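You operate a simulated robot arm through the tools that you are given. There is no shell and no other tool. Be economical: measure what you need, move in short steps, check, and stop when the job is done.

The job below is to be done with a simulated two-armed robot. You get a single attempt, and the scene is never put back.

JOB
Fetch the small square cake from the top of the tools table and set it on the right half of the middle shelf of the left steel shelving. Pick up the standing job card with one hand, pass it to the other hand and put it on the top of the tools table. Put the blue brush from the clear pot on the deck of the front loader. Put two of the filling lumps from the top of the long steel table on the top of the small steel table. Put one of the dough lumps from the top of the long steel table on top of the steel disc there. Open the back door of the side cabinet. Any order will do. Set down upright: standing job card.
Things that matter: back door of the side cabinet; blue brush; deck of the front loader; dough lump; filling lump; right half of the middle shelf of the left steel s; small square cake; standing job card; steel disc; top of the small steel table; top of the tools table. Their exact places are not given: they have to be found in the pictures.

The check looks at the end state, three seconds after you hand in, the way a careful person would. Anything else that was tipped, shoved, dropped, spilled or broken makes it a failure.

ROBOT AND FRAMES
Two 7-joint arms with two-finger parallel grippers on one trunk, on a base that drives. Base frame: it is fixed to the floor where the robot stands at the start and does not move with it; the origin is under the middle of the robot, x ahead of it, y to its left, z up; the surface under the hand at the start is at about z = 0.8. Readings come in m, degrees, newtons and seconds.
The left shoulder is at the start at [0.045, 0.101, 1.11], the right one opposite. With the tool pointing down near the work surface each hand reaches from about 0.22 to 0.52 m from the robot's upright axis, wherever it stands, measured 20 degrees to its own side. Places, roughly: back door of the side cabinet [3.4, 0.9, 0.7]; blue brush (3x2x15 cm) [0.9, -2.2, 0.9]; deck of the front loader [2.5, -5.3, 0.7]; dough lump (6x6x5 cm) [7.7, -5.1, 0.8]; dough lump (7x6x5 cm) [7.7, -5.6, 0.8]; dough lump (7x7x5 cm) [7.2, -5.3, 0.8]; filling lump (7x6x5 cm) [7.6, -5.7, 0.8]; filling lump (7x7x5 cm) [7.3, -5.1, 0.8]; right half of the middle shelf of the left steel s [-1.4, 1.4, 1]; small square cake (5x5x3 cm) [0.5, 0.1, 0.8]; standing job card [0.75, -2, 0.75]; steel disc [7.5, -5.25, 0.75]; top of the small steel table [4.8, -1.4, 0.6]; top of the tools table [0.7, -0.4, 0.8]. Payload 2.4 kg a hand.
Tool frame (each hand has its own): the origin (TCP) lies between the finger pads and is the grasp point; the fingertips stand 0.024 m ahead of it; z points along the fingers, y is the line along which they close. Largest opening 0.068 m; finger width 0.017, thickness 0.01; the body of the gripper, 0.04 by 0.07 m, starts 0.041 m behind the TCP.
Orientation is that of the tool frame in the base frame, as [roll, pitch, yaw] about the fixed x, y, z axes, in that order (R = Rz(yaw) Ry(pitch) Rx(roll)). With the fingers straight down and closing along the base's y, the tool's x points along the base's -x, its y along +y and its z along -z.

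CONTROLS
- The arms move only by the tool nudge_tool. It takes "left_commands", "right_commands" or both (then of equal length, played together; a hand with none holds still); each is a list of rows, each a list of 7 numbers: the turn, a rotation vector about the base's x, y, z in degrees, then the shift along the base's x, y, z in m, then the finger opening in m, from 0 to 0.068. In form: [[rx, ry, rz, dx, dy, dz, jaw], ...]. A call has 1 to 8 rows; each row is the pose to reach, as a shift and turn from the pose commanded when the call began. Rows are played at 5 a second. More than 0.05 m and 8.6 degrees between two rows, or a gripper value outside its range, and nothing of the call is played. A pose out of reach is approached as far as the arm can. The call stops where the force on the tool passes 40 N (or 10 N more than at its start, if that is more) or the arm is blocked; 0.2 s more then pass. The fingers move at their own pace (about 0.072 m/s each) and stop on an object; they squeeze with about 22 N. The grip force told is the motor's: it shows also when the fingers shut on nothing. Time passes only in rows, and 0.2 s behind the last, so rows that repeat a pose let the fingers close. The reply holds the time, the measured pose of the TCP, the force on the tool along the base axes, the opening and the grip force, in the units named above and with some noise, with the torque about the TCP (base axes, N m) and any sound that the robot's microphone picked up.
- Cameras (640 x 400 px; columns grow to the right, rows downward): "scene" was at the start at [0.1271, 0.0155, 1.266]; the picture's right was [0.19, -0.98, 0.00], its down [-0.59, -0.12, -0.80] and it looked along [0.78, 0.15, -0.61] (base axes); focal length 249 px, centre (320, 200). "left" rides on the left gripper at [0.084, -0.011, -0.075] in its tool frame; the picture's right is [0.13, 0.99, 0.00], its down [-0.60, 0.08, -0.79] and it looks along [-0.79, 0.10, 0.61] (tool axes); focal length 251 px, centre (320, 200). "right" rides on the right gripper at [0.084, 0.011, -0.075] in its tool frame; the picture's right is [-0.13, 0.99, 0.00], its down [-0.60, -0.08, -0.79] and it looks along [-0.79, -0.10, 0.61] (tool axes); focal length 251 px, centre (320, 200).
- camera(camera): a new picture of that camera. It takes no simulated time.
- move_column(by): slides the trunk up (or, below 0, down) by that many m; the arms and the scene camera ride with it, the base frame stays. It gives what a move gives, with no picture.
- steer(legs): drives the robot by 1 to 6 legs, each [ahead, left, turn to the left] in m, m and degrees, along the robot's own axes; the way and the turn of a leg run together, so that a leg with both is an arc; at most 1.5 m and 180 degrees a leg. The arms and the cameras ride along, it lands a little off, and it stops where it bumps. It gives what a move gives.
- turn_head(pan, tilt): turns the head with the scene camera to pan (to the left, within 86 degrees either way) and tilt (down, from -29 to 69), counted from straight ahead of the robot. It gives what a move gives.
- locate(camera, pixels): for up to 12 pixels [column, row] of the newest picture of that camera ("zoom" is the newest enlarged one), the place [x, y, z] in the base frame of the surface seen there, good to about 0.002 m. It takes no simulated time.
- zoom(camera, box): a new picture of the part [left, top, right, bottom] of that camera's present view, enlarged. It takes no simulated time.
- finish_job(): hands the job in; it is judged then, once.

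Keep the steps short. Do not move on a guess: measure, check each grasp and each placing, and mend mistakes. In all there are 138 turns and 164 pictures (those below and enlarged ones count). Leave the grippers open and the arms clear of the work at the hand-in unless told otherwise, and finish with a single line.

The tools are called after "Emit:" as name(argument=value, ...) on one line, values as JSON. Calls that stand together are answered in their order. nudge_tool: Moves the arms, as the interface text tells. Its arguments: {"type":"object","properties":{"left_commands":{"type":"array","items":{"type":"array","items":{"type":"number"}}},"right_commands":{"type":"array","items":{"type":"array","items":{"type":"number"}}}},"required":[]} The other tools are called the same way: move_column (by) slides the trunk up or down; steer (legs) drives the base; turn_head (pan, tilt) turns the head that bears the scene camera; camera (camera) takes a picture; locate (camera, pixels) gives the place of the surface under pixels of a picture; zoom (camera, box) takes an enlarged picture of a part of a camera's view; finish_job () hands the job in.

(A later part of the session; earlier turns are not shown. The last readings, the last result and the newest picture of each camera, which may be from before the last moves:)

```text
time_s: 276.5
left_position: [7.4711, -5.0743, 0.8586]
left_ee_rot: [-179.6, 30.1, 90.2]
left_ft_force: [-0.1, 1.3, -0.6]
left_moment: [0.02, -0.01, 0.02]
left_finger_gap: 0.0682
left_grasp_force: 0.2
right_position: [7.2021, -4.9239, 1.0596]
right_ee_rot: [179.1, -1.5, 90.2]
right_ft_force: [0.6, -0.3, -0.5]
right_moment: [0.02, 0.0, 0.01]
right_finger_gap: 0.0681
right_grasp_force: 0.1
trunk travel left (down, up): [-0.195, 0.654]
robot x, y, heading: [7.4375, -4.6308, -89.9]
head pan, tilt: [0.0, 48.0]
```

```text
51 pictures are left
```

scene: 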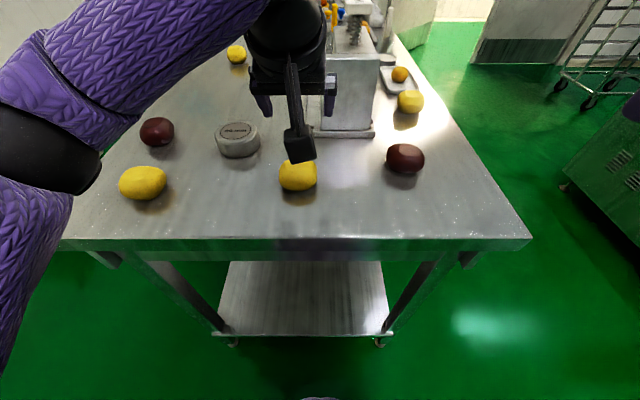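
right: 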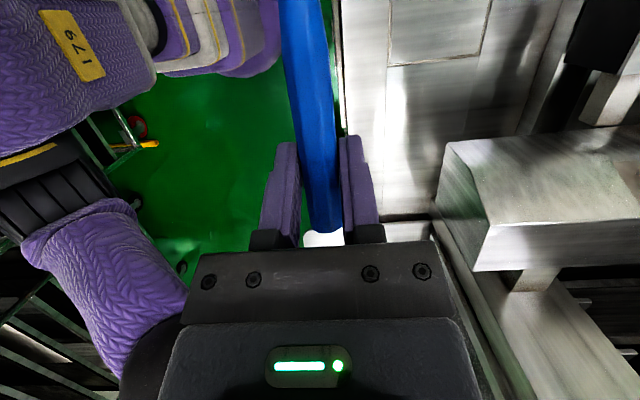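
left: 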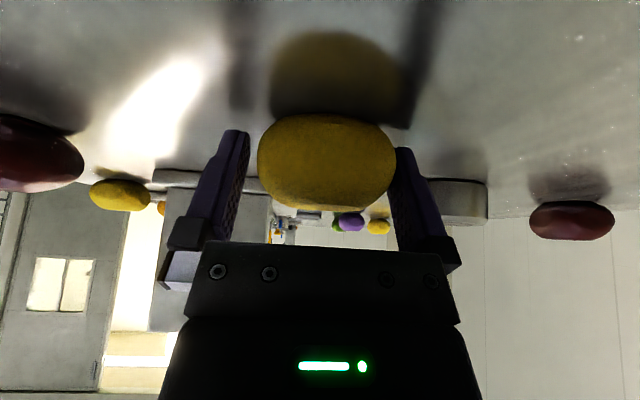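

The lump is between the fingers without contact. I close and lift.

Emit:
nudge_tool(left_commands=[[0, 0, 0, 0, 0, 0, 0.05], [0, 0, 0, 0, 0, 0, 0.04], [0, 0, 0, 0, 0, 0, 0.04], [0, 0, 0, 0, 0, 0.03, 0.04], [0, 0, 0, 0, 0, 0.065, 0.04], [0, 0, 0, 0, 0, 0.1, 0.04]])

Emit:
camera(camera="left")

Emit:
zoom(camera="scene", box=[140, 80, 440, 240])

```text
time_s: 277.9
left_position: [7.4705, -5.0736, 0.96]
left_ee_rot: [-179.8, 29.9, 90.0]
left_ft_force: [-0.2, 0.4, -1.4]
left_moment: [0.01, -0.03, 0.0]
left_finger_gap: 0.0627
left_grasp_force: 21.7
right_position: [7.2016, -4.9244, 1.0602]
right_ee_rot: [179.1, -1.4, 90.2]
right_ft_force: [0.2, -1.0, 0.1]
right_moment: [0.0, 0.03, 0.02]
right_finger_gap: 0.0682
right_grasp_force: 0.0
trunk travel left (down, up): [-0.195, 0.654]
robot x, y, heading: [7.4371, -4.6289, -90.0]
head pan, tilt: [0.0, 48.0]
```

```text
50 pictures are left
```

left: 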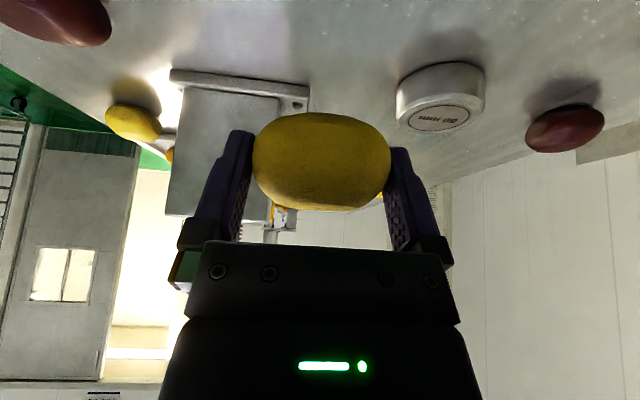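

```text
2.13 times, centred on (290, 160) of scene
```

zoom: 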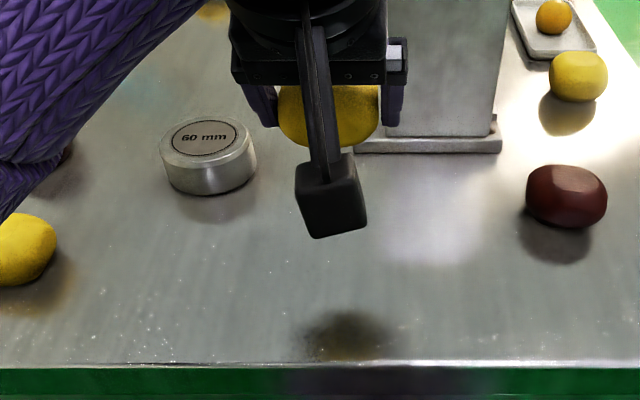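

Held. I carry it to above the disc: x first, then ahead.

Emit:
nudge_tool(left_commands=[[0, 0, 0, 0.04, 0, 0.01, 0.04], [0, 0, 0, 0.08, -0.01, 0.01, 0.04], [0, 0, 0, 0.1175, -0.03, 0.01, 0.04], [0, 0, 0, 0.1175, -0.065, 0.01, 0.04], [0, 0, 0, 0.1175, -0.1005, 0.0, 0.04], [0, 0, 0, 0.1175, -0.1005, -0.03, 0.04], [0, 0, 0, 0.1175, -0.1005, -0.03, 0.04]])

Emit:
camera(camera="left")

Emit:
zoom(camera="scene", box=[140, 80, 380, 220])

```text
time_s: 279.5
left_position: [7.5891, -5.1747, 0.9275]
left_ee_rot: [-179.7, 30.1, 90.2]
left_ft_force: [0.3, 0.8, -0.9]
left_moment: [-0.02, 0.0, -0.04]
left_finger_gap: 0.0625
left_grasp_force: 21.8
right_position: [7.2026, -4.9238, 1.06]
right_ee_rot: [179.1, -1.5, 90.2]
right_ft_force: [0.7, 0.2, 0.1]
right_moment: [-0.02, -0.03, 0.02]
right_finger_gap: 0.0678
right_grasp_force: 0.0
trunk travel left (down, up): [-0.195, 0.654]
robot x, y, heading: [7.442, -4.6317, -90.1]
head pan, tilt: [0.0, 48.0]
```

```text
48 pictures are left
```

left: 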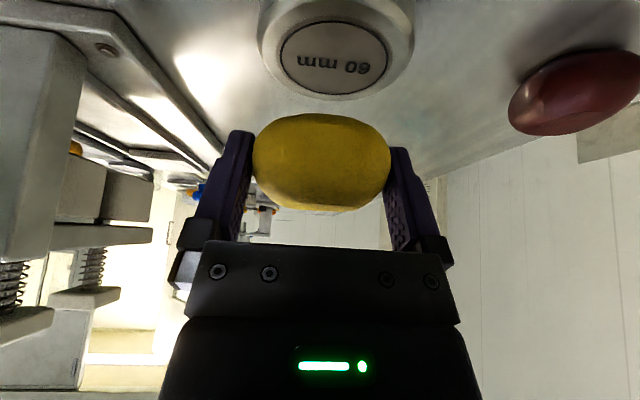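

```text
2.67 times, centred on (260, 150) of scene
```

zoom: 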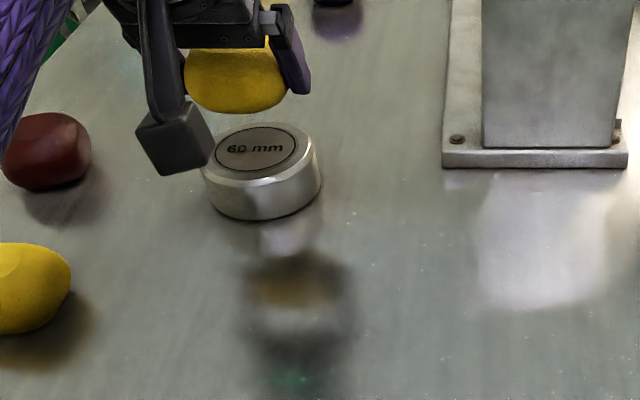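

I measure the disc's top in the left view to fix the centring.

Emit:
locate(camera="left", pixels=[[264, 40], [407, 40], [335, 96], [335, 60], [335, 30], [284, 60], [386, 60]])

Emit:
locate(camera="zoom", pixels=[[205, 165], [317, 155], [262, 124], [262, 172], [255, 148], [236, 100], [190, 75], [280, 90]])

```text
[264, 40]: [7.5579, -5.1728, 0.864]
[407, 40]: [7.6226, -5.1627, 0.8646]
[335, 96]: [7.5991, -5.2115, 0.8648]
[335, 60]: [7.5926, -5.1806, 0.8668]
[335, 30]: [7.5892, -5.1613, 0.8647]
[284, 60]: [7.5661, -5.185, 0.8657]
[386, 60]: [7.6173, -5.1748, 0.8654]
```

```text
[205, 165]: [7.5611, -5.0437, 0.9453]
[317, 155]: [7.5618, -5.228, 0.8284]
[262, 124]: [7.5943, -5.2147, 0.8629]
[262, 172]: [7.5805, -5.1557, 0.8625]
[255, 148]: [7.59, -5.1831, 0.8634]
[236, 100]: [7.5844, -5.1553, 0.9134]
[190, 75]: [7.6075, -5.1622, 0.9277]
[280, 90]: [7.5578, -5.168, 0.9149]
```

Centring is good (disc 7.590,-5.183). I lower 33 mm, gently.

Emit:
nudge_tool(left_commands=[[0, 0, 0, 0.001, 0.001, -0.015, 0.04], [0, 0, 0, 0.001, 0.001, -0.027, 0.04], [0, 0, 0, 0.001, 0.001, -0.033, 0.04], [0, 0, 0, 0.001, 0.001, -0.035, 0.04]])

```text
time_s: 280.5
left_position: [7.5886, -5.1727, 0.8926]
left_ee_rot: [-179.6, 30.0, 90.2]
left_ft_force: [-0.6, -0.6, -1.0]
left_moment: [-0.02, 0.01, 0.01]
left_finger_gap: 0.0627
left_grasp_force: 21.9
right_position: [7.2014, -4.9255, 1.0598]
right_ee_rot: [179.1, -1.5, 90.2]
right_ft_force: [-0.3, 0.7, -0.8]
right_moment: [0.02, 0.04, 0.02]
right_finger_gap: 0.068
right_grasp_force: 0.1
trunk travel left (down, up): [-0.195, 0.654]
robot x, y, heading: [7.4376, -4.6292, -89.8]
head pan, tilt: [0.0, 48.0]
```

Emit:
nudge_tool(left_commands=[[0, 0, 0, 0, 0, -0.001, 0.04], [0, 0, 0, 0, 0, -0.002, 0.04], [0, 0, 0, 0, 0, -0.002, 0.05], [0, 0, 0, 0, 0, -0.002, 0.068], [0, 0, 0, 0, 0, -0.002, 0.068], [0, 0, 0, 0, 0.003, 0.02, 0.068], [0, 0, 0, 0, 0.006, 0.06, 0.068], [0, 0, 0, 0, 0.03, 0.1, 0.068]])

Emit:
camera(camera="left")

Emit:
zoom(camera="scene", box=[140, 80, 440, 240])

```text
time_s: 282.3
left_position: [7.5896, -5.1423, 0.9931]
left_ee_rot: [-179.7, 30.1, 90.2]
left_ft_force: [-0.9, -0.2, -0.4]
left_moment: [0.0, -0.03, 0.01]
left_finger_gap: 0.0677
left_grasp_force: 0.1
right_position: [7.2023, -4.9244, 1.0592]
right_ee_rot: [179.1, -1.5, 90.2]
right_ft_force: [0.2, -0.3, -0.2]
right_moment: [0.03, 0.03, 0.0]
right_finger_gap: 0.068
right_grasp_force: 0.0
trunk travel left (down, up): [-0.195, 0.654]
robot x, y, heading: [7.442, -4.6312, -89.9]
head pan, tilt: [0.0, 48.0]
```

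```text
46 pictures are left
```

left: 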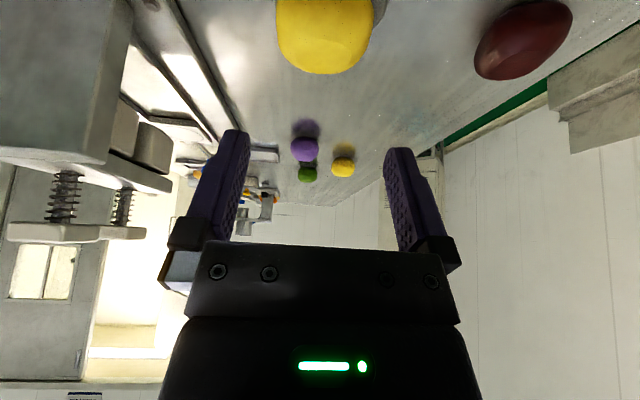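

```text
2.13 times, centred on (290, 160) of scene
```

zoom: 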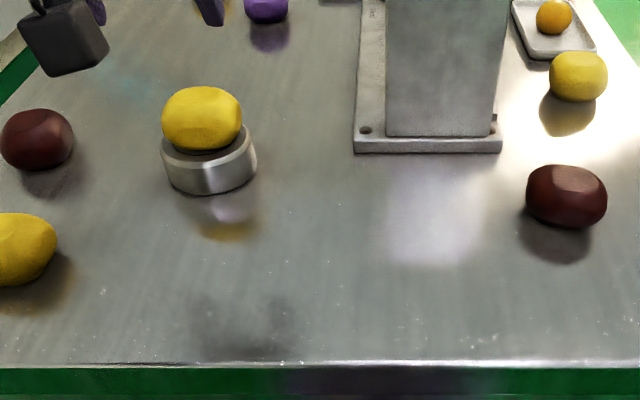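

The dough rests on the disc. Next both dark red filling lumps, one per hand. I shift the base 9 cm left and measure both.

Emit:
nudge_tool(left_commands=[[0, 0, 0, 0.03, 0.035, 0.01, 0.068], [0, 0, 0, 0.06, 0.07, 0.02, 0.068], [0, 0, 0, 0.06, 0.1, 0.03, 0.068]])

Emit:
steer(legs=[[0, 0.09, -0.1]])

Emit:
camera(camera="scene")

Emit:
zoom(camera="scene", box=[190, 120, 490, 230])

```text
time_s: 283.1
left_position: [7.6513, -5.0429, 1.0224]
left_ee_rot: [-179.6, 29.9, 90.3]
left_ft_force: [0.1, 0.4, 1.6]
left_moment: [0.03, 0.02, 0.01]
left_finger_gap: 0.0677
left_grasp_force: 0.0
right_position: [7.2016, -4.9248, 1.0599]
right_ee_rot: [179.1, -1.5, 90.2]
right_ft_force: [0.5, 0.1, -0.6]
right_moment: [-0.01, 0.0, -0.01]
right_finger_gap: 0.068
right_grasp_force: 0.2
trunk travel left (down, up): [-0.195, 0.654]
robot x, y, heading: [7.4361, -4.6306, -89.9]
head pan, tilt: [0.0, 48.0]
```

```text
time_s: 284.2
left_position: [7.7382, -5.0436, 1.0228]
left_ee_rot: [-179.8, 30.0, 90.2]
left_ft_force: [-0.6, 0.0, 0.5]
left_moment: [0.0, 0.01, -0.01]
left_finger_gap: 0.0681
left_grasp_force: 0.1
right_position: [7.2901, -4.9238, 1.0607]
right_ee_rot: [179.1, -1.5, 90.0]
right_ft_force: [0.3, -0.1, -1.0]
right_moment: [0.0, -0.01, -0.01]
right_finger_gap: 0.0678
right_grasp_force: 0.1
trunk travel left (down, up): [-0.195, 0.654]
robot x, y, heading: [7.5283, -4.6285, -90.0]
head pan, tilt: [0.0, 48.0]
```

```text
44 pictures are left
```

scene: 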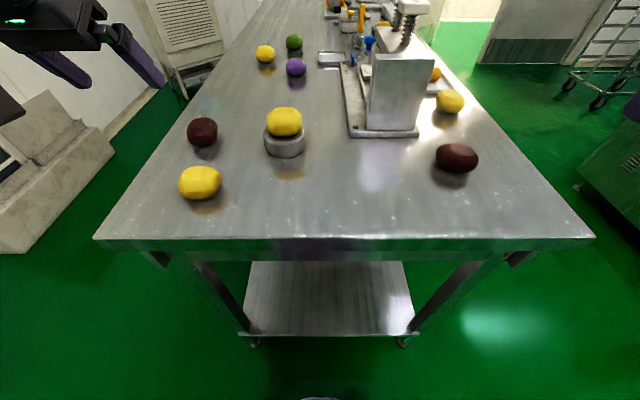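

```text
2.13 times, centred on (340, 175) of scene
```

zoom: 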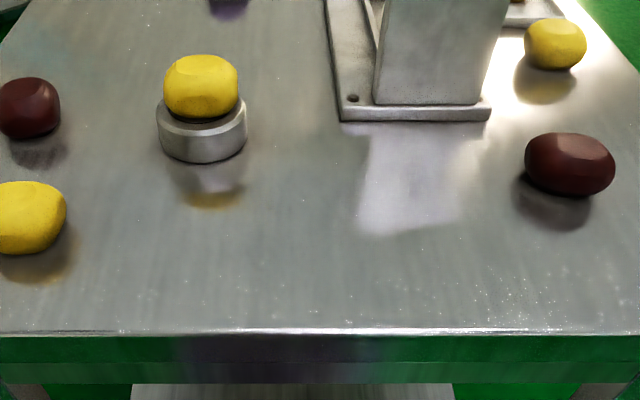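

Emit:
locate(camera="zoom", pixels=[[526, 158], [613, 172], [570, 135], [568, 192], [540, 190], [600, 150], [550, 140], [568, 165], [61, 108], [4, 100], [30, 80], [30, 135]])

Emit:
camera(camera="right")

Emit:
camera(camera="left")

```text
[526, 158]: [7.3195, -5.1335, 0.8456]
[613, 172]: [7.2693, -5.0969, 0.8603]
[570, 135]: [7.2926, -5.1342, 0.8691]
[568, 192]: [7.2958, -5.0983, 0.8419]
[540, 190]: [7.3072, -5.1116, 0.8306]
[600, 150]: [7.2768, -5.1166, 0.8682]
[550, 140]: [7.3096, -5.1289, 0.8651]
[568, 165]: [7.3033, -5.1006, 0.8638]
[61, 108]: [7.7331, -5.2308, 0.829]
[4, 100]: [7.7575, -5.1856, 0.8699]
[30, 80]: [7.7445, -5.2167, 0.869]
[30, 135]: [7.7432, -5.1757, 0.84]
```

```text
42 pictures are left
```

right: 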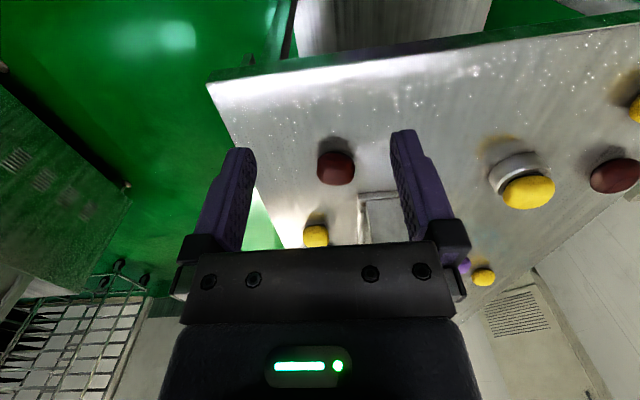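

```text
41 pictures are left
```

left: 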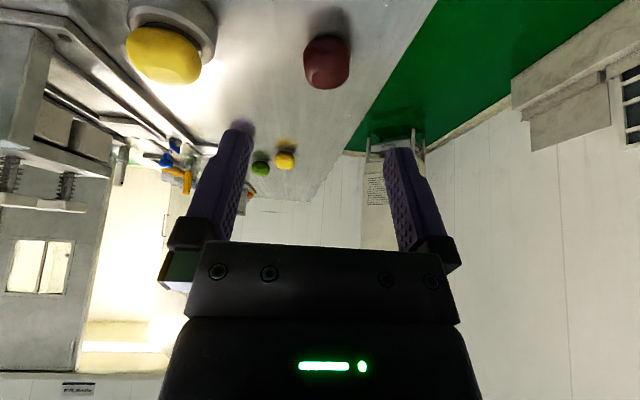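

Emit:
locate(camera="right", pixels=[[319, 168], [353, 170], [336, 153], [338, 183], [321, 180], [351, 160], [336, 168]])

Emit:
locate(camera="left", pixels=[[307, 65], [347, 65], [326, 40], [325, 86], [327, 62], [345, 50], [310, 80]])

Emit:
zoom(camera="right", box=[300, 140, 370, 195])

Emit:
zoom(camera="left", box=[285, 25, 365, 100])

```text
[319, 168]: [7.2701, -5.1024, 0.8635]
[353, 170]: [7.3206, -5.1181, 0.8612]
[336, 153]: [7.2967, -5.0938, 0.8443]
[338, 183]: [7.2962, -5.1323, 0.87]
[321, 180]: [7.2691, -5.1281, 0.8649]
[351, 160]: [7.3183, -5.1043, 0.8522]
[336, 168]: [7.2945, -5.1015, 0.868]
```

```text
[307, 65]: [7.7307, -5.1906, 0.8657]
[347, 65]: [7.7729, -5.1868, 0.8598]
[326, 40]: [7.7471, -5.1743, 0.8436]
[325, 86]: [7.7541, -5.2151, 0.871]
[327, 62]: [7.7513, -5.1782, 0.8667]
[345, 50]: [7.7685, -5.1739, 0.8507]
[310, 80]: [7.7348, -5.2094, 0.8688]
```

```text
7.27 times, centred on (335, 168) of right
```

zoom: 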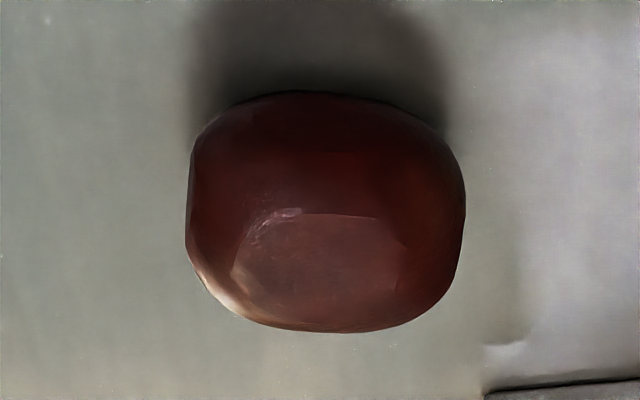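

```text
5.33 times, centred on (325, 62) of left
```

zoom: 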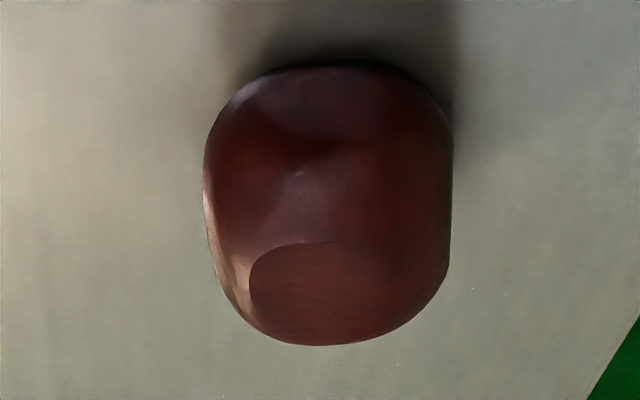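

Dark red R: centre x 7.295, 5.7 cm wide; L: centre x 7.751, 4.9 cm wide, y≈-5.20. I bring both hands above them with 30° tilt.

Emit:
nudge_tool(left_commands=[[0, 0, 0, 0.002, -0.025, -0.01, 0.068], [0, 0, 0, 0.005, -0.05, -0.02, 0.068], [0, 0, 0, 0.008, -0.075, -0.035, 0.068], [0, 0, 0, 0.01, -0.1, -0.05, 0.068], [0, 0, 0, 0.013, -0.125, -0.06, 0.068], [0, 0, 0, 0.013, -0.15, -0.068, 0.068], [0, 0, 0, 0.013, -0.15, -0.073, 0.068]], right_commands=[[-5, 0, 0, 0.001, -0.031, -0.015, 0.068], [-10, 0, 0, 0.002, -0.062, -0.03, 0.068], [-15, 0, 0, 0.003, -0.094, -0.045, 0.068], [-20, 0, 0, 0.004, -0.125, -0.06, 0.068], [-25, 0, 0, 0.005, -0.156, -0.08, 0.068], [-30, 0, 0, 0.005, -0.188, -0.1, 0.068], [-30, 0, 0, 0.005, -0.188, -0.11, 0.068]])

Emit:
camera(camera="scene")

```text
time_s: 285.8
left_position: [7.7504, -5.1951, 0.9499]
left_ee_rot: [-179.8, 30.0, 90.0]
left_ft_force: [0.4, -0.3, -0.8]
left_moment: [0.0, 0.01, 0.01]
left_finger_gap: 0.0681
left_grasp_force: 0.1
right_position: [7.2947, -5.1123, 0.9505]
right_ee_rot: [179.1, 28.7, 90.1]
right_ft_force: [0.0, 0.0, 0.7]
right_moment: [-0.03, 0.0, -0.02]
right_finger_gap: 0.068
right_grasp_force: 0.0
trunk travel left (down, up): [-0.195, 0.654]
robot x, y, heading: [7.5279, -4.6301, -90.1]
head pan, tilt: [0.0, 48.0]
```

```text
38 pictures are left
```

scene: 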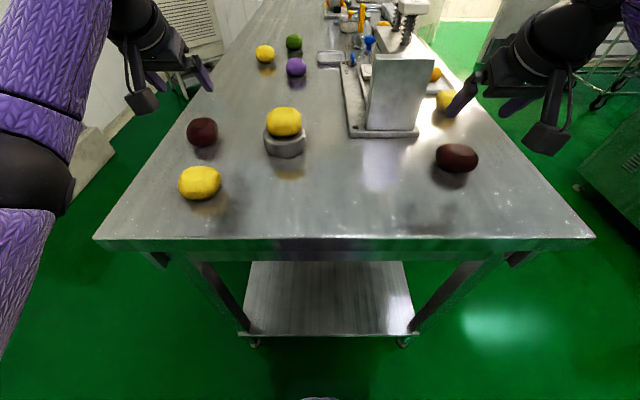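

Both are over their lumps. I descend to z 0.859.

Emit:
nudge_tool(left_commands=[[0, 0, 0, 0.001, 0.001, -0.03, 0.068], [0, 0, 0, 0.001, 0.001, -0.06, 0.068], [0, 0, 0, 0.001, 0.001, -0.08, 0.068], [0, 0, 0, 0.001, 0.001, -0.09, 0.068], [0, 0, 0, 0.001, 0.001, -0.09, 0.068]], right_commands=[[0, 0, 0, 0, 0, -0.03, 0.068], [0, 0, 0, 0, 0, -0.06, 0.068], [0, 0, 0, 0, 0, -0.08, 0.068], [0, 0, 0, 0, 0, -0.09, 0.068], [0, 0, 0, 0, 0, -0.09, 0.068]])

Emit:
camera(camera="left")

Emit:
camera(camera="right")

```text
time_s: 287.0
left_position: [7.7527, -5.1931, 0.8599]
left_ee_rot: [-179.7, 30.0, 90.1]
left_ft_force: [1.3, 0.2, -0.2]
left_moment: [0.01, -0.04, -0.03]
left_finger_gap: 0.0682
left_grasp_force: 0.0
right_position: [7.295, -5.1121, 0.8608]
right_ee_rot: [179.1, 28.5, 90.2]
right_ft_force: [0.1, 0.4, -0.3]
right_moment: [0.0, 0.01, 0.0]
right_finger_gap: 0.0681
right_grasp_force: 0.1
trunk travel left (down, up): [-0.195, 0.654]
robot x, y, heading: [7.5255, -4.6294, -90.2]
head pan, tilt: [0.0, 48.0]
```

```text
37 pictures are left
```

left: 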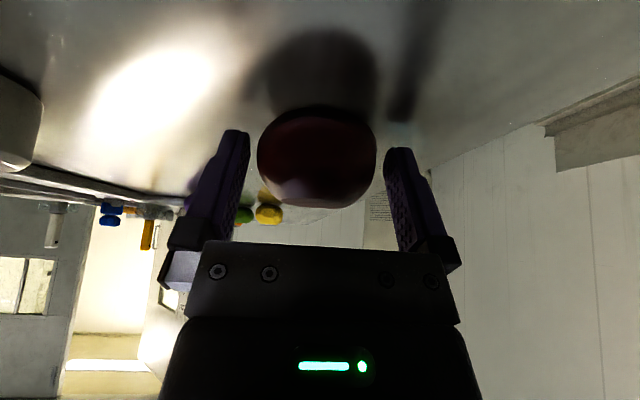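

```text
36 pictures are left
```

right: 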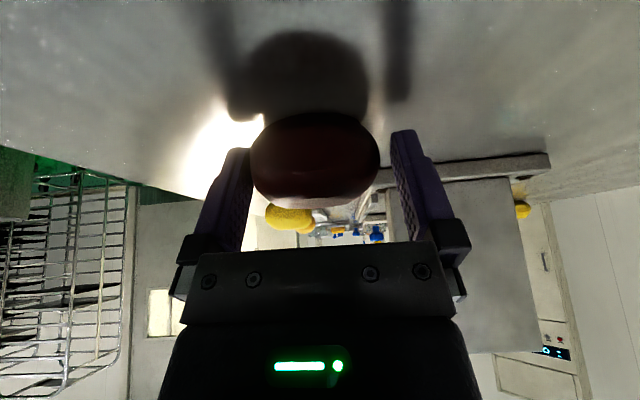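

Both lumps lie between their fingers. I close both hands and lift.

Emit:
nudge_tool(left_commands=[[0, 0, 0, 0, 0, 0, 0.05], [0, 0, 0, 0, 0, 0, 0.03], [0, 0, 0, 0, 0, 0, 0.03], [0, 0, 0, 0, 0, 0.03, 0.03], [0, 0, 0, 0, 0.01, 0.07, 0.03], [0, 0, 0, 0, 0.04, 0.1, 0.03], [0, 0, 0, -0.01, 0.08, 0.12, 0.03], [0, 0, 0, -0.02, 0.12, 0.14, 0.03]], right_commands=[[0, 0, 0, 0, 0, 0, 0.05], [0, 0, 0, 0, 0, 0, 0.035], [0, 0, 0, 0, 0, 0, 0.035], [0, 0, 0, 0, 0, 0.03, 0.035], [0, 0, 0, 0, 0.01, 0.07, 0.035], [0, 0, 0, 0, 0.03, 0.1, 0.035], [0, 0, 0, 0.01, 0.05, 0.12, 0.035], [0, 0, 0, 0.02, 0.07, 0.14, 0.035]])

Emit:
camera(camera="scene")

```text
time_s: 288.8
left_position: [7.731, -5.0701, 1.0011]
left_ee_rot: [-179.9, 30.0, 90.0]
left_ft_force: [-0.2, 0.1, -0.4]
left_moment: [0.02, -0.01, -0.02]
left_finger_gap: 0.0553
left_grasp_force: 22.0
right_position: [7.3137, -5.0413, 1.0006]
right_ee_rot: [179.1, 28.4, 90.1]
right_ft_force: [0.2, -0.3, -2.0]
right_moment: [0.03, 0.0, 0.01]
right_finger_gap: 0.0596
right_grasp_force: 22.0
trunk travel left (down, up): [-0.195, 0.654]
robot x, y, heading: [7.5264, -4.6304, -90.0]
head pan, tilt: [0.0, 48.0]
```

```text
35 pictures are left
```

scene: 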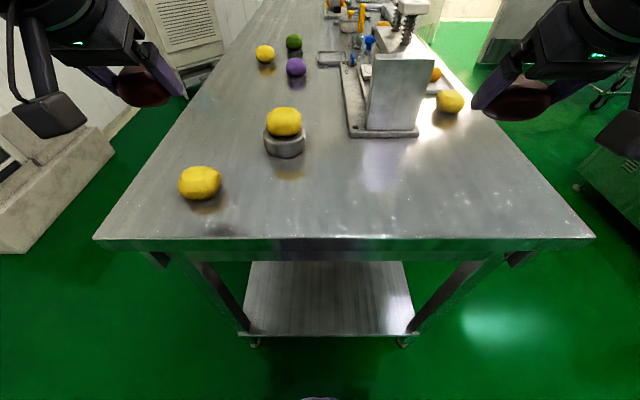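

Both fillings are held. I back off, turn to face the room (heading 135°), and look for the small steel table.

Emit:
steer(legs=[[-0.35, 0, 0], [0, 0, -135]])

Emit:
turn_head(pan=0, tilt=20)

Emit:
camera(camera="scene")

```text
time_s: 296.7
left_position: [7.0771, -4.1005, 1.0009]
left_ee_rot: [-179.8, 30.0, -45.9]
left_ft_force: [-0.4, -0.2, -0.6]
left_moment: [-0.01, 0.02, 0.02]
left_finger_gap: 0.0555
left_grasp_force: 22.2
right_position: [7.3966, -3.8338, 0.9993]
right_ee_rot: [179.1, 28.4, -45.9]
right_ft_force: [0.4, 0.5, -0.7]
right_moment: [0.01, -0.04, -0.03]
right_finger_gap: 0.0598
right_grasp_force: 22.0
trunk travel left (down, up): [-0.195, 0.654]
robot x, y, heading: [7.5298, -4.2742, 134.3]
head pan, tilt: [0.0, 48.0]
```

```text
time_s: 297.6
left_position: [7.0759, -4.1016, 1.0022]
left_ee_rot: [-179.7, 29.9, -45.9]
left_ft_force: [0.5, 0.1, -1.8]
left_moment: [-0.02, 0.0, 0.03]
left_finger_gap: 0.0553
left_grasp_force: 22.3
right_position: [7.3951, -3.8332, 0.9996]
right_ee_rot: [179.1, 28.5, -46.0]
right_ft_force: [-0.5, 0.8, -1.8]
right_moment: [-0.04, 0.01, -0.02]
right_finger_gap: 0.0596
right_grasp_force: 22.1
trunk travel left (down, up): [-0.195, 0.654]
robot x, y, heading: [7.5323, -4.28, 134.0]
head pan, tilt: [0.0, 20.0]
```

```text
34 pictures are left
```

scene: 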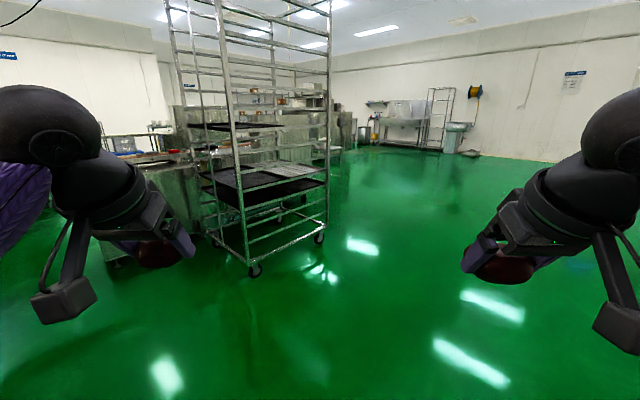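

The floor is open to the right of the rack. I turn to +y, drive up 2.8 m, and face -x.

Emit:
steer(legs=[[0, 0, -44], [1.4, 0, 0], [1.4, 0, 0], [0, 0, 90]])

Emit:
camera(camera="scene")

```text
time_s: 317.0
left_position: [7.0976, -1.6576, 1.0028]
left_ee_rot: [-179.7, 29.8, -1.9]
left_ft_force: [0.3, -1.2, -0.4]
left_moment: [0.03, 0.0, 0.0]
left_finger_gap: 0.055
left_grasp_force: 21.9
right_position: [7.1429, -1.2422, 1.0002]
right_ee_rot: [179.1, 28.5, -1.9]
right_ft_force: [-0.1, -0.5, -0.4]
right_moment: [-0.01, 0.03, -0.01]
right_finger_gap: 0.0595
right_grasp_force: 22.4
trunk travel left (down, up): [-0.195, 0.654]
robot x, y, heading: [7.546, -1.4681, 178.1]
head pan, tilt: [0.0, 20.0]
```

```text
33 pictures are left
```

scene: 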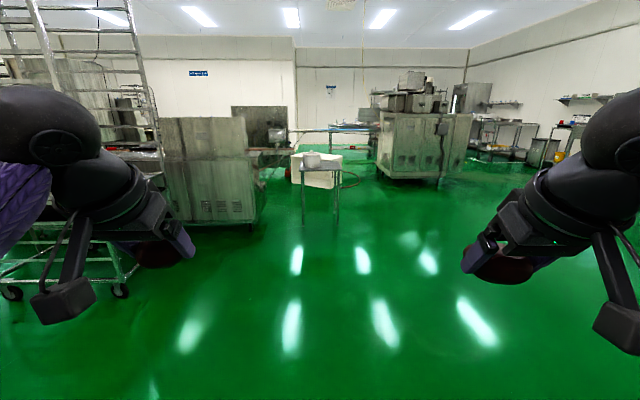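

The small table is straight ahead at (318,163), with something on it. I zoom and measure.

Emit:
zoom(camera="scene", box=[270, 130, 370, 240])

Emit:
locate(camera="scene", pixels=[[303, 168], [337, 168], [330, 166], [320, 160], [302, 224], [337, 222], [150, 275], [380, 180], [440, 180], [255, 222], [458, 150]])

```text
3.64 times, centred on (320, 185) of scene
```

zoom: 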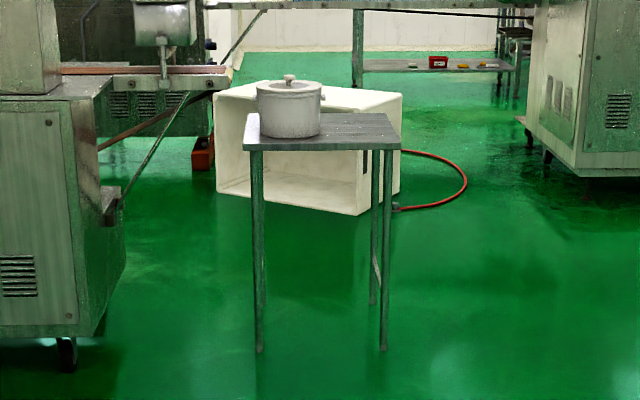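

```text
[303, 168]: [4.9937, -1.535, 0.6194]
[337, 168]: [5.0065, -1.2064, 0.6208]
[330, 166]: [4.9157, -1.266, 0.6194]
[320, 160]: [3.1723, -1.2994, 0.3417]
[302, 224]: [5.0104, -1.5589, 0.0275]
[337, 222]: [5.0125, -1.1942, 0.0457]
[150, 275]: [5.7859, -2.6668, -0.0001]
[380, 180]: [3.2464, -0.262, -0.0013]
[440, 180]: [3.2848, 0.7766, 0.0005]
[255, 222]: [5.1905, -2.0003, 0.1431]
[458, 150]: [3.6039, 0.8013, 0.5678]
```

Emit:
steer(legs=[[1.0, 0, 1.9], [1.08, 0, 0]])

Emit:
turn_head(pan=0, tilt=55)

Emit:
camera(camera="scene")

```text
time_s: 327.3
left_position: [5.0267, -1.5598, 1.0001]
left_ee_rot: [-179.7, 29.9, -2.4]
left_ft_force: [0.2, 0.4, -0.7]
left_moment: [0.01, -0.02, 0.01]
left_finger_gap: 0.055
left_grasp_force: 22.1
right_position: [5.0757, -1.1449, 0.9988]
right_ee_rot: [179.1, 28.4, -2.5]
right_ft_force: [0.2, -0.8, -1.4]
right_moment: [-0.03, -0.01, -0.01]
right_finger_gap: 0.0593
right_grasp_force: 22.3
trunk travel left (down, up): [-0.195, 0.654]
robot x, y, heading: [5.4751, -1.3746, 177.5]
head pan, tilt: [0.0, 20.0]
```

```text
time_s: 328.3
left_position: [5.0267, -1.5596, 1.0019]
left_ee_rot: [-179.7, 29.8, -2.4]
left_ft_force: [-0.5, -0.4, -0.7]
left_moment: [0.01, -0.01, 0.0]
left_finger_gap: 0.0554
left_grasp_force: 21.6
right_position: [5.0749, -1.1455, 0.9984]
right_ee_rot: [179.1, 28.5, -2.4]
right_ft_force: [0.2, -0.1, -0.4]
right_moment: [0.0, -0.01, -0.02]
right_finger_gap: 0.0593
right_grasp_force: 22.0
trunk travel left (down, up): [-0.195, 0.654]
robot x, y, heading: [5.473, -1.3752, 177.5]
head pan, tilt: [0.0, 55.0]
```

```text
31 pictures are left
```

scene: 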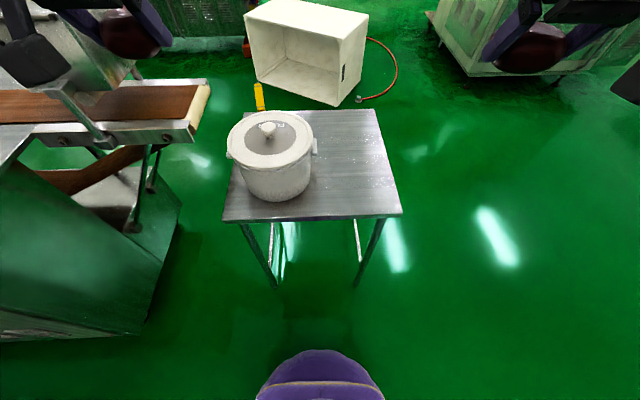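

Emit:
locate(camera="scene", pixels=[[225, 219], [400, 213], [375, 112], [318, 165], [298, 205], [318, 205], [340, 160], [370, 180], [240, 190], [270, 128], [315, 150], [200, 95]])

```text
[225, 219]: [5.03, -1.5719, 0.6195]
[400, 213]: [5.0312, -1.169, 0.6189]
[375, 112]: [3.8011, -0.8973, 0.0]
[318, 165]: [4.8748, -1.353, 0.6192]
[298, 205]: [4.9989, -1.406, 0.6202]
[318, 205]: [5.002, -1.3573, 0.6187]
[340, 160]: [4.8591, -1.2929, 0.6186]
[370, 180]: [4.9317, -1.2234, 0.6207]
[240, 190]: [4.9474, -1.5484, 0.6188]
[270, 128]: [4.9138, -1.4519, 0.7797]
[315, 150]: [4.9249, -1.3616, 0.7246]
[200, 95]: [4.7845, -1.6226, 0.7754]
```

Table: x ≈4.67–5.03, y -1.57…-1.17, z 0.62; the pot takes the left part, so both lumps go on the free right strip: (4.85,-1.24) and (4.97,-1.24). I pull the left hand back and up, step closer, and lower the trunk.

Emit:
nudge_tool(left_commands=[[0, 0, 0, 0.03, 0, 0.02, 0.03], [0, 0, 0, 0.06, 0, 0.05, 0.03], [0, 0, 0, 0.09, 0, 0.08, 0.03], [0, 0, 0, 0.12, 0, 0.1, 0.03]])

Emit:
steer(legs=[[0.055, 0, 2.4]])

Emit:
move_column(by=-0.18)

Emit:
camera(camera="scene")

```text
time_s: 329.3
left_position: [5.149, -1.5588, 1.1006]
left_ee_rot: [-179.6, 29.9, -2.4]
left_ft_force: [1.1, 0.0, -1.6]
left_moment: [0.01, 0.0, 0.01]
left_finger_gap: 0.0548
left_grasp_force: 21.6
right_position: [5.0753, -1.145, 1.0002]
right_ee_rot: [179.0, 28.5, -2.5]
right_ft_force: [0.3, -1.1, -0.5]
right_moment: [-0.01, -0.03, -0.01]
right_finger_gap: 0.0591
right_grasp_force: 22.4
trunk travel left (down, up): [-0.195, 0.654]
robot x, y, heading: [5.477, -1.3752, 177.5]
head pan, tilt: [0.0, 55.0]
```

```text
time_s: 330.3
left_position: [5.1006, -1.571, 1.1002]
left_ee_rot: [-179.7, 29.8, 0.0]
left_ft_force: [-0.1, 0.3, -2.5]
left_moment: [-0.01, 0.01, 0.03]
left_finger_gap: 0.055
left_grasp_force: 22.0
right_position: [5.0115, -1.1604, 0.9998]
right_ee_rot: [179.1, 28.4, 0.0]
right_ft_force: [-0.4, 0.3, -0.6]
right_moment: [-0.01, 0.0, -0.01]
right_finger_gap: 0.0591
right_grasp_force: 22.3
trunk travel left (down, up): [-0.195, 0.654]
robot x, y, heading: [5.4218, -1.3746, 179.6]
head pan, tilt: [0.0, 55.0]
```

```text
time_s: 332.3
left_position: [5.1023, -1.5706, 0.9207]
left_ee_rot: [-179.6, 30.0, 0.1]
left_ft_force: [0.0, 0.0, -0.3]
left_moment: [0.0, -0.01, 0.05]
left_finger_gap: 0.055
left_grasp_force: 21.8
right_position: [5.0108, -1.1607, 0.8202]
right_ee_rot: [179.1, 28.6, 0.0]
right_ft_force: [-0.3, -0.6, -0.9]
right_moment: [0.01, -0.03, 0.03]
right_finger_gap: 0.0588
right_grasp_force: 22.1
trunk travel left (down, up): [-0.015, 0.834]
robot x, y, heading: [5.4222, -1.3728, 179.9]
head pan, tilt: [0.0, 55.0]
```

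```text
30 pictures are left
```

scene: 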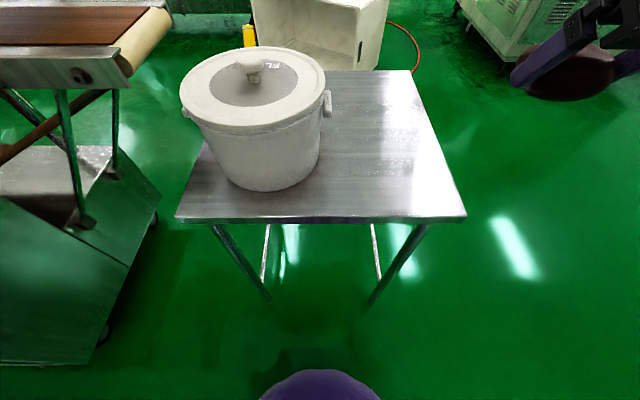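

I carry the right lump over the far right spot and down to just above the surface.

Emit:
nudge_tool(right_commands=[[0, 0, 0, -0.038, -0.02, 0, 0.035], [0, 0, 0, -0.077, -0.04, 0, 0.035], [0, 0, 0, -0.115, -0.06, 0, 0.035], [0, 0, 0, -0.153, -0.079, 0, 0.035], [0, 0, 0, -0.153, -0.079, -0.045, 0.035], [0, 0, 0, -0.153, -0.079, -0.09, 0.035], [0, 0, 0, -0.153, -0.079, -0.135, 0.035], [0, 0, 0, -0.153, -0.079, -0.158, 0.035]])

Emit:
camera(camera="scene")

```text
time_s: 334.1
left_position: [5.1016, -1.572, 0.9209]
left_ee_rot: [-179.7, 29.9, 0.1]
left_ft_force: [-0.6, -0.1, -1.1]
left_moment: [0.0, -0.02, 0.02]
left_finger_gap: 0.055
left_grasp_force: 22.1
right_position: [4.8582, -1.2386, 0.66]
right_ee_rot: [179.1, 28.4, -0.1]
right_ft_force: [1.0, -0.9, -0.8]
right_moment: [0.03, 0.03, -0.01]
right_finger_gap: 0.059
right_grasp_force: 22.0
trunk travel left (down, up): [-0.015, 0.834]
robot x, y, heading: [5.4241, -1.3753, 179.8]
head pan, tilt: [0.0, 55.0]
```

```text
29 pictures are left
```

scene: 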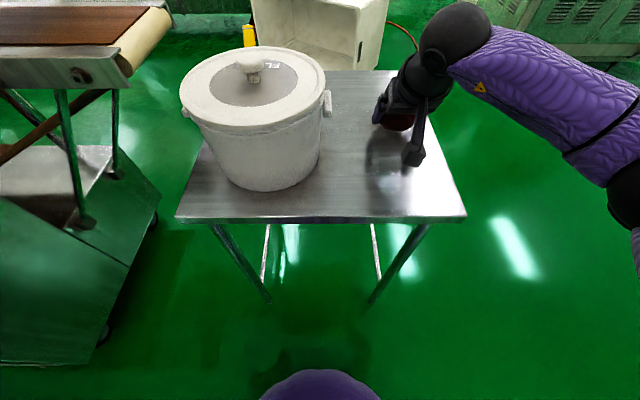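

Emit:
nudge_tool(right_commands=[[0, 0, 0, 0, 0, -0.006, 0.035], [0, 0, 0, 0, 0, -0.0105, 0.035], [0, 0, 0, 0, 0, -0.0105, 0.05], [0, 0, 0, 0, 0, -0.0105, 0.068], [0, 0, 0, 0, 0, -0.0105, 0.068], [0, 0, 0, 0.004, 0, 0.02, 0.068], [0, 0, 0, 0.02, 0.01, 0.06, 0.068], [0, 0, 0, 0.05, 0.03, 0.09, 0.068]])

Emit:
nudge_tool(right_commands=[[0, 0, 0, 0.04, 0.02, 0.02, 0.068], [0, 0, 0, 0.08, 0.04, 0.04, 0.068], [0, 0, 0, 0.12, 0.06, 0.06, 0.068]])

Emit:
camera(camera="scene")

```text
time_s: 335.9
left_position: [5.101, -1.5716, 0.9211]
left_ee_rot: [-179.7, 29.9, 0.0]
left_ft_force: [-0.7, 0.3, -2.1]
left_moment: [-0.01, -0.01, 0.0]
left_finger_gap: 0.0547
left_grasp_force: 22.2
right_position: [4.9082, -1.2105, 0.7507]
right_ee_rot: [179.2, 28.4, 0.0]
right_ft_force: [0.4, -0.9, -0.6]
right_moment: [-0.02, 0.02, 0.02]
right_finger_gap: 0.0682
right_grasp_force: 0.1
trunk travel left (down, up): [-0.015, 0.834]
robot x, y, heading: [5.4218, -1.3741, 179.9]
head pan, tilt: [0.0, 55.0]
```

```text
time_s: 336.7
left_position: [5.1007, -1.5713, 0.9211]
left_ee_rot: [-179.6, 29.9, 0.0]
left_ft_force: [1.7, -0.1, -0.6]
left_moment: [0.0, 0.0, 0.01]
left_finger_gap: 0.0548
left_grasp_force: 22.2
right_position: [5.0296, -1.1499, 0.8132]
right_ee_rot: [179.2, 28.4, 0.0]
right_ft_force: [0.3, -0.9, -0.3]
right_moment: [0.0, 0.04, -0.03]
right_finger_gap: 0.0682
right_grasp_force: 0.1
trunk travel left (down, up): [-0.015, 0.834]
robot x, y, heading: [5.4193, -1.3741, 179.6]
head pan, tilt: [0.0, 55.0]
```

```text
28 pictures are left
```

scene: 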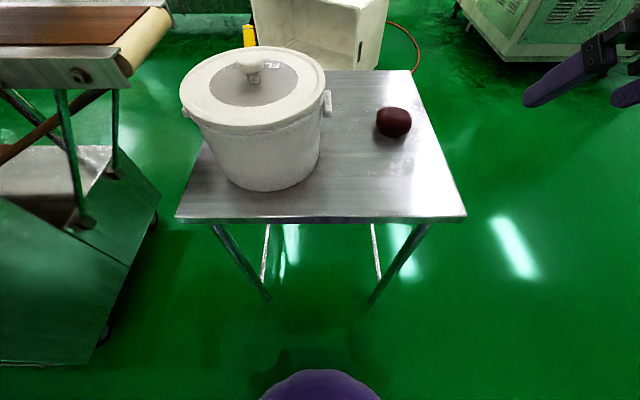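

The first filling stands on the table. I strafe right 0.3 m so the left hand comes in clear of the pot.

Emit:
steer(legs=[[0, -0.3, 0.3]])

Emit:
camera(camera="scene")

```text
time_s: 338.7
left_position: [5.1035, -1.2751, 0.9207]
left_ee_rot: [-179.8, 29.9, 0.3]
left_ft_force: [-0.4, 0.0, -1.1]
left_moment: [0.01, 0.0, 0.03]
left_finger_gap: 0.0552
left_grasp_force: 21.4
right_position: [5.0269, -0.856, 0.8136]
right_ee_rot: [179.0, 28.5, 0.5]
right_ft_force: [0.0, -0.4, -0.8]
right_moment: [0.0, -0.01, 0.0]
right_finger_gap: 0.0678
right_grasp_force: 0.0
trunk travel left (down, up): [-0.015, 0.834]
robot x, y, heading: [5.4276, -1.0738, -180.0]
head pan, tilt: [0.0, 55.0]
```

```text
27 pictures are left
```

scene: 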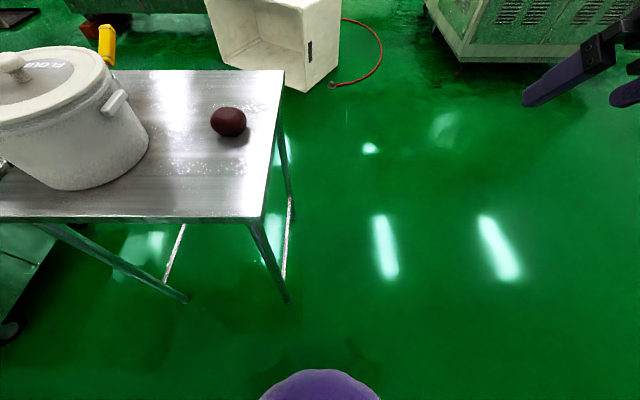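

Emit:
nudge_tool(left_commands=[[0, 0, 0, -0.04, 0.01, -0.02, 0.03], [0, 0, 0, -0.08, 0.02, -0.04, 0.03], [0, 0, 0, -0.12, 0.03, -0.06, 0.03], [0, 0, 0, -0.1315, 0.03, -0.105, 0.03], [0, 0, 0, -0.1315, 0.03, -0.15, 0.03], [0, 0, 0, -0.1315, 0.03, -0.195, 0.03], [0, 0, 0, -0.1315, 0.03, -0.235, 0.03], [0, 0, 0, -0.1315, 0.03, -0.26, 0.03]])

Emit:
camera(camera="scene")

```text
time_s: 340.5
left_position: [4.9706, -1.245, 0.6592]
left_ee_rot: [-179.8, 30.0, 0.3]
left_ft_force: [0.0, -0.4, -0.4]
left_moment: [0.0, 0.04, 0.01]
left_finger_gap: 0.0549
left_grasp_force: 22.0
right_position: [5.0283, -0.8545, 0.8125]
right_ee_rot: [179.1, 28.5, 0.4]
right_ft_force: [0.1, 0.8, 0.3]
right_moment: [0.02, 0.02, -0.01]
right_finger_gap: 0.068
right_grasp_force: 0.0
trunk travel left (down, up): [-0.015, 0.834]
robot x, y, heading: [5.4234, -1.0768, -179.9]
head pan, tilt: [0.0, 55.0]
```

```text
26 pictures are left
```

scene: 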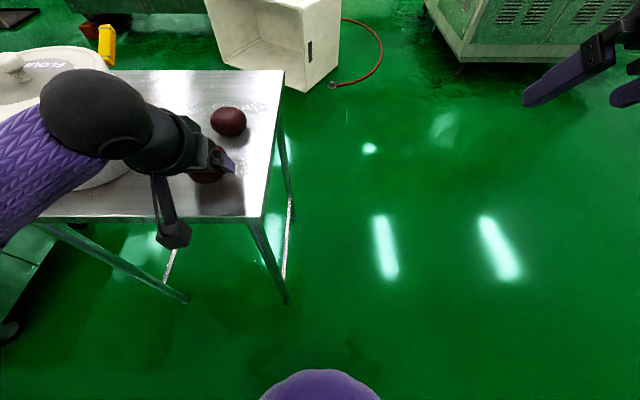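

Emit:
nudge_tool(left_commands=[[0, 0, 0, 0, 0, -0.005, 0.03], [0, 0, 0, 0, 0, -0.0095, 0.03], [0, 0, 0, 0, 0, -0.0095, 0.05], [0, 0, 0, 0, 0, -0.0095, 0.068], [0, 0, 0, 0, 0, -0.0095, 0.068], [0, 0, 0, 0.004, 0, 0.02, 0.068], [0, 0, 0, 0.02, 0.01, 0.06, 0.068], [0, 0, 0, 0.05, 0.01, 0.1, 0.068]])

Emit:
nudge_tool(left_commands=[[0, 0, 0, 0.03, 0, 0.035, 0.068], [0, 0, 0, 0.06, 0, 0.07, 0.068], [0, 0, 0, 0.09, 0, 0.1, 0.068]])

Emit:
camera(camera="scene")

```text
time_s: 342.3
left_position: [5.0206, -1.2377, 0.7598]
left_ee_rot: [-179.8, 29.9, 0.4]
left_ft_force: [-0.1, 0.5, -0.6]
left_moment: [-0.01, 0.02, 0.0]
left_finger_gap: 0.0679
left_grasp_force: 0.0
right_position: [5.0274, -0.8549, 0.8131]
right_ee_rot: [179.1, 28.5, 0.5]
right_ft_force: [0.2, 0.5, 0.2]
right_moment: [0.03, -0.02, 0.01]
right_finger_gap: 0.068
right_grasp_force: 0.0
trunk travel left (down, up): [-0.015, 0.834]
robot x, y, heading: [5.4233, -1.0757, -180.0]
head pan, tilt: [0.0, 55.0]
```

```text
time_s: 343.1
left_position: [5.1117, -1.2366, 0.859]
left_ee_rot: [-179.7, 29.9, 0.4]
left_ft_force: [-0.1, 0.8, 0.1]
left_moment: [0.0, 0.03, 0.04]
left_finger_gap: 0.068
left_grasp_force: 0.1
right_position: [5.0286, -0.8534, 0.8131]
right_ee_rot: [179.1, 28.4, 0.3]
right_ft_force: [-1.1, -0.6, -0.6]
right_moment: [-0.05, 0.0, 0.01]
right_finger_gap: 0.0679
right_grasp_force: 0.1
trunk travel left (down, up): [-0.015, 0.834]
robot x, y, heading: [5.4219, -1.0768, -179.6]
head pan, tilt: [0.0, 55.0]
```

```text
25 pictures are left
```

scene: 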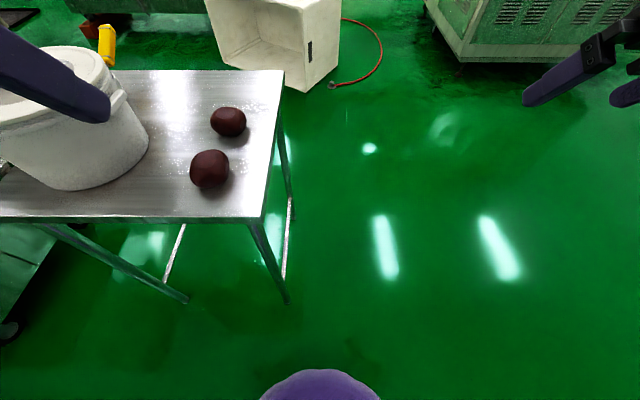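

Both fillings stand on the small table. Now the cabinet: I back off, raise the trunk and look to the right.

Emit:
steer(legs=[[-0.3, 0, 0]])

Emit:
move_column(by=0.15)

Emit:
turn_head(pan=-42, tilt=15)

Emit:
camera(camera="scene")

```text
time_s: 345.2
left_position: [5.4088, -1.2344, 0.8595]
left_ee_rot: [-179.8, 30.0, 0.1]
left_ft_force: [0.6, -0.1, -0.5]
left_moment: [-0.01, 0.01, -0.02]
left_finger_gap: 0.0681
left_grasp_force: 0.1
right_position: [5.3273, -0.8532, 0.8127]
right_ee_rot: [179.1, 28.5, 0.3]
right_ft_force: [-0.5, -0.4, -0.1]
right_moment: [-0.04, 0.02, -0.03]
right_finger_gap: 0.068
right_grasp_force: 0.1
trunk travel left (down, up): [-0.015, 0.834]
robot x, y, heading: [5.7211, -1.077, 180.0]
head pan, tilt: [0.0, 55.0]
```

```text
time_s: 346.9
left_position: [5.4078, -1.2352, 1.0082]
left_ee_rot: [-179.7, 29.9, 0.2]
left_ft_force: [-1.0, 0.3, 1.1]
left_moment: [0.02, -0.01, -0.01]
left_finger_gap: 0.0679
left_grasp_force: 0.0
right_position: [5.3276, -0.8526, 0.9624]
right_ee_rot: [178.9, 28.4, 0.3]
right_ft_force: [-0.1, 0.3, -0.5]
right_moment: [-0.01, -0.01, 0.0]
right_finger_gap: 0.0682
right_grasp_force: 0.0
trunk travel left (down, up): [-0.165, 0.684]
robot x, y, heading: [5.7205, -1.0792, 180.1]
head pan, tilt: [0.0, 55.0]
```

```text
time_s: 348.0
left_position: [5.4095, -1.2349, 1.0096]
left_ee_rot: [-179.7, 29.9, 0.2]
left_ft_force: [-0.6, 0.6, 1.1]
left_moment: [0.0, -0.01, 0.03]
left_finger_gap: 0.0678
left_grasp_force: 0.2
right_position: [5.3275, -0.8526, 0.9629]
right_ee_rot: [179.2, 28.5, 0.1]
right_ft_force: [0.0, -0.5, -0.1]
right_moment: [0.0, -0.02, -0.02]
right_finger_gap: 0.068
right_grasp_force: 0.0
trunk travel left (down, up): [-0.165, 0.684]
robot x, y, heading: [5.723, -1.0777, 179.8]
head pan, tilt: [-42.0, 15.0]
```

```text
24 pictures are left
```

scene: 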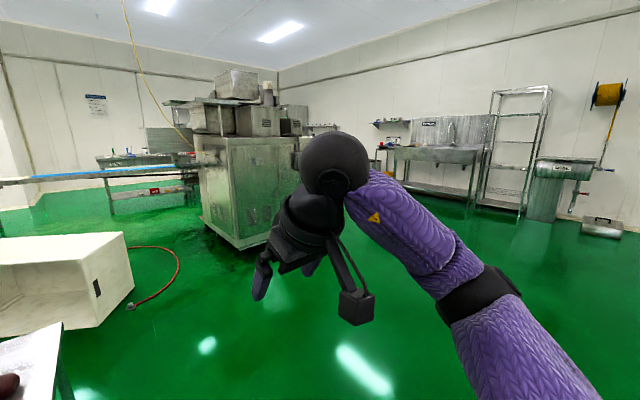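

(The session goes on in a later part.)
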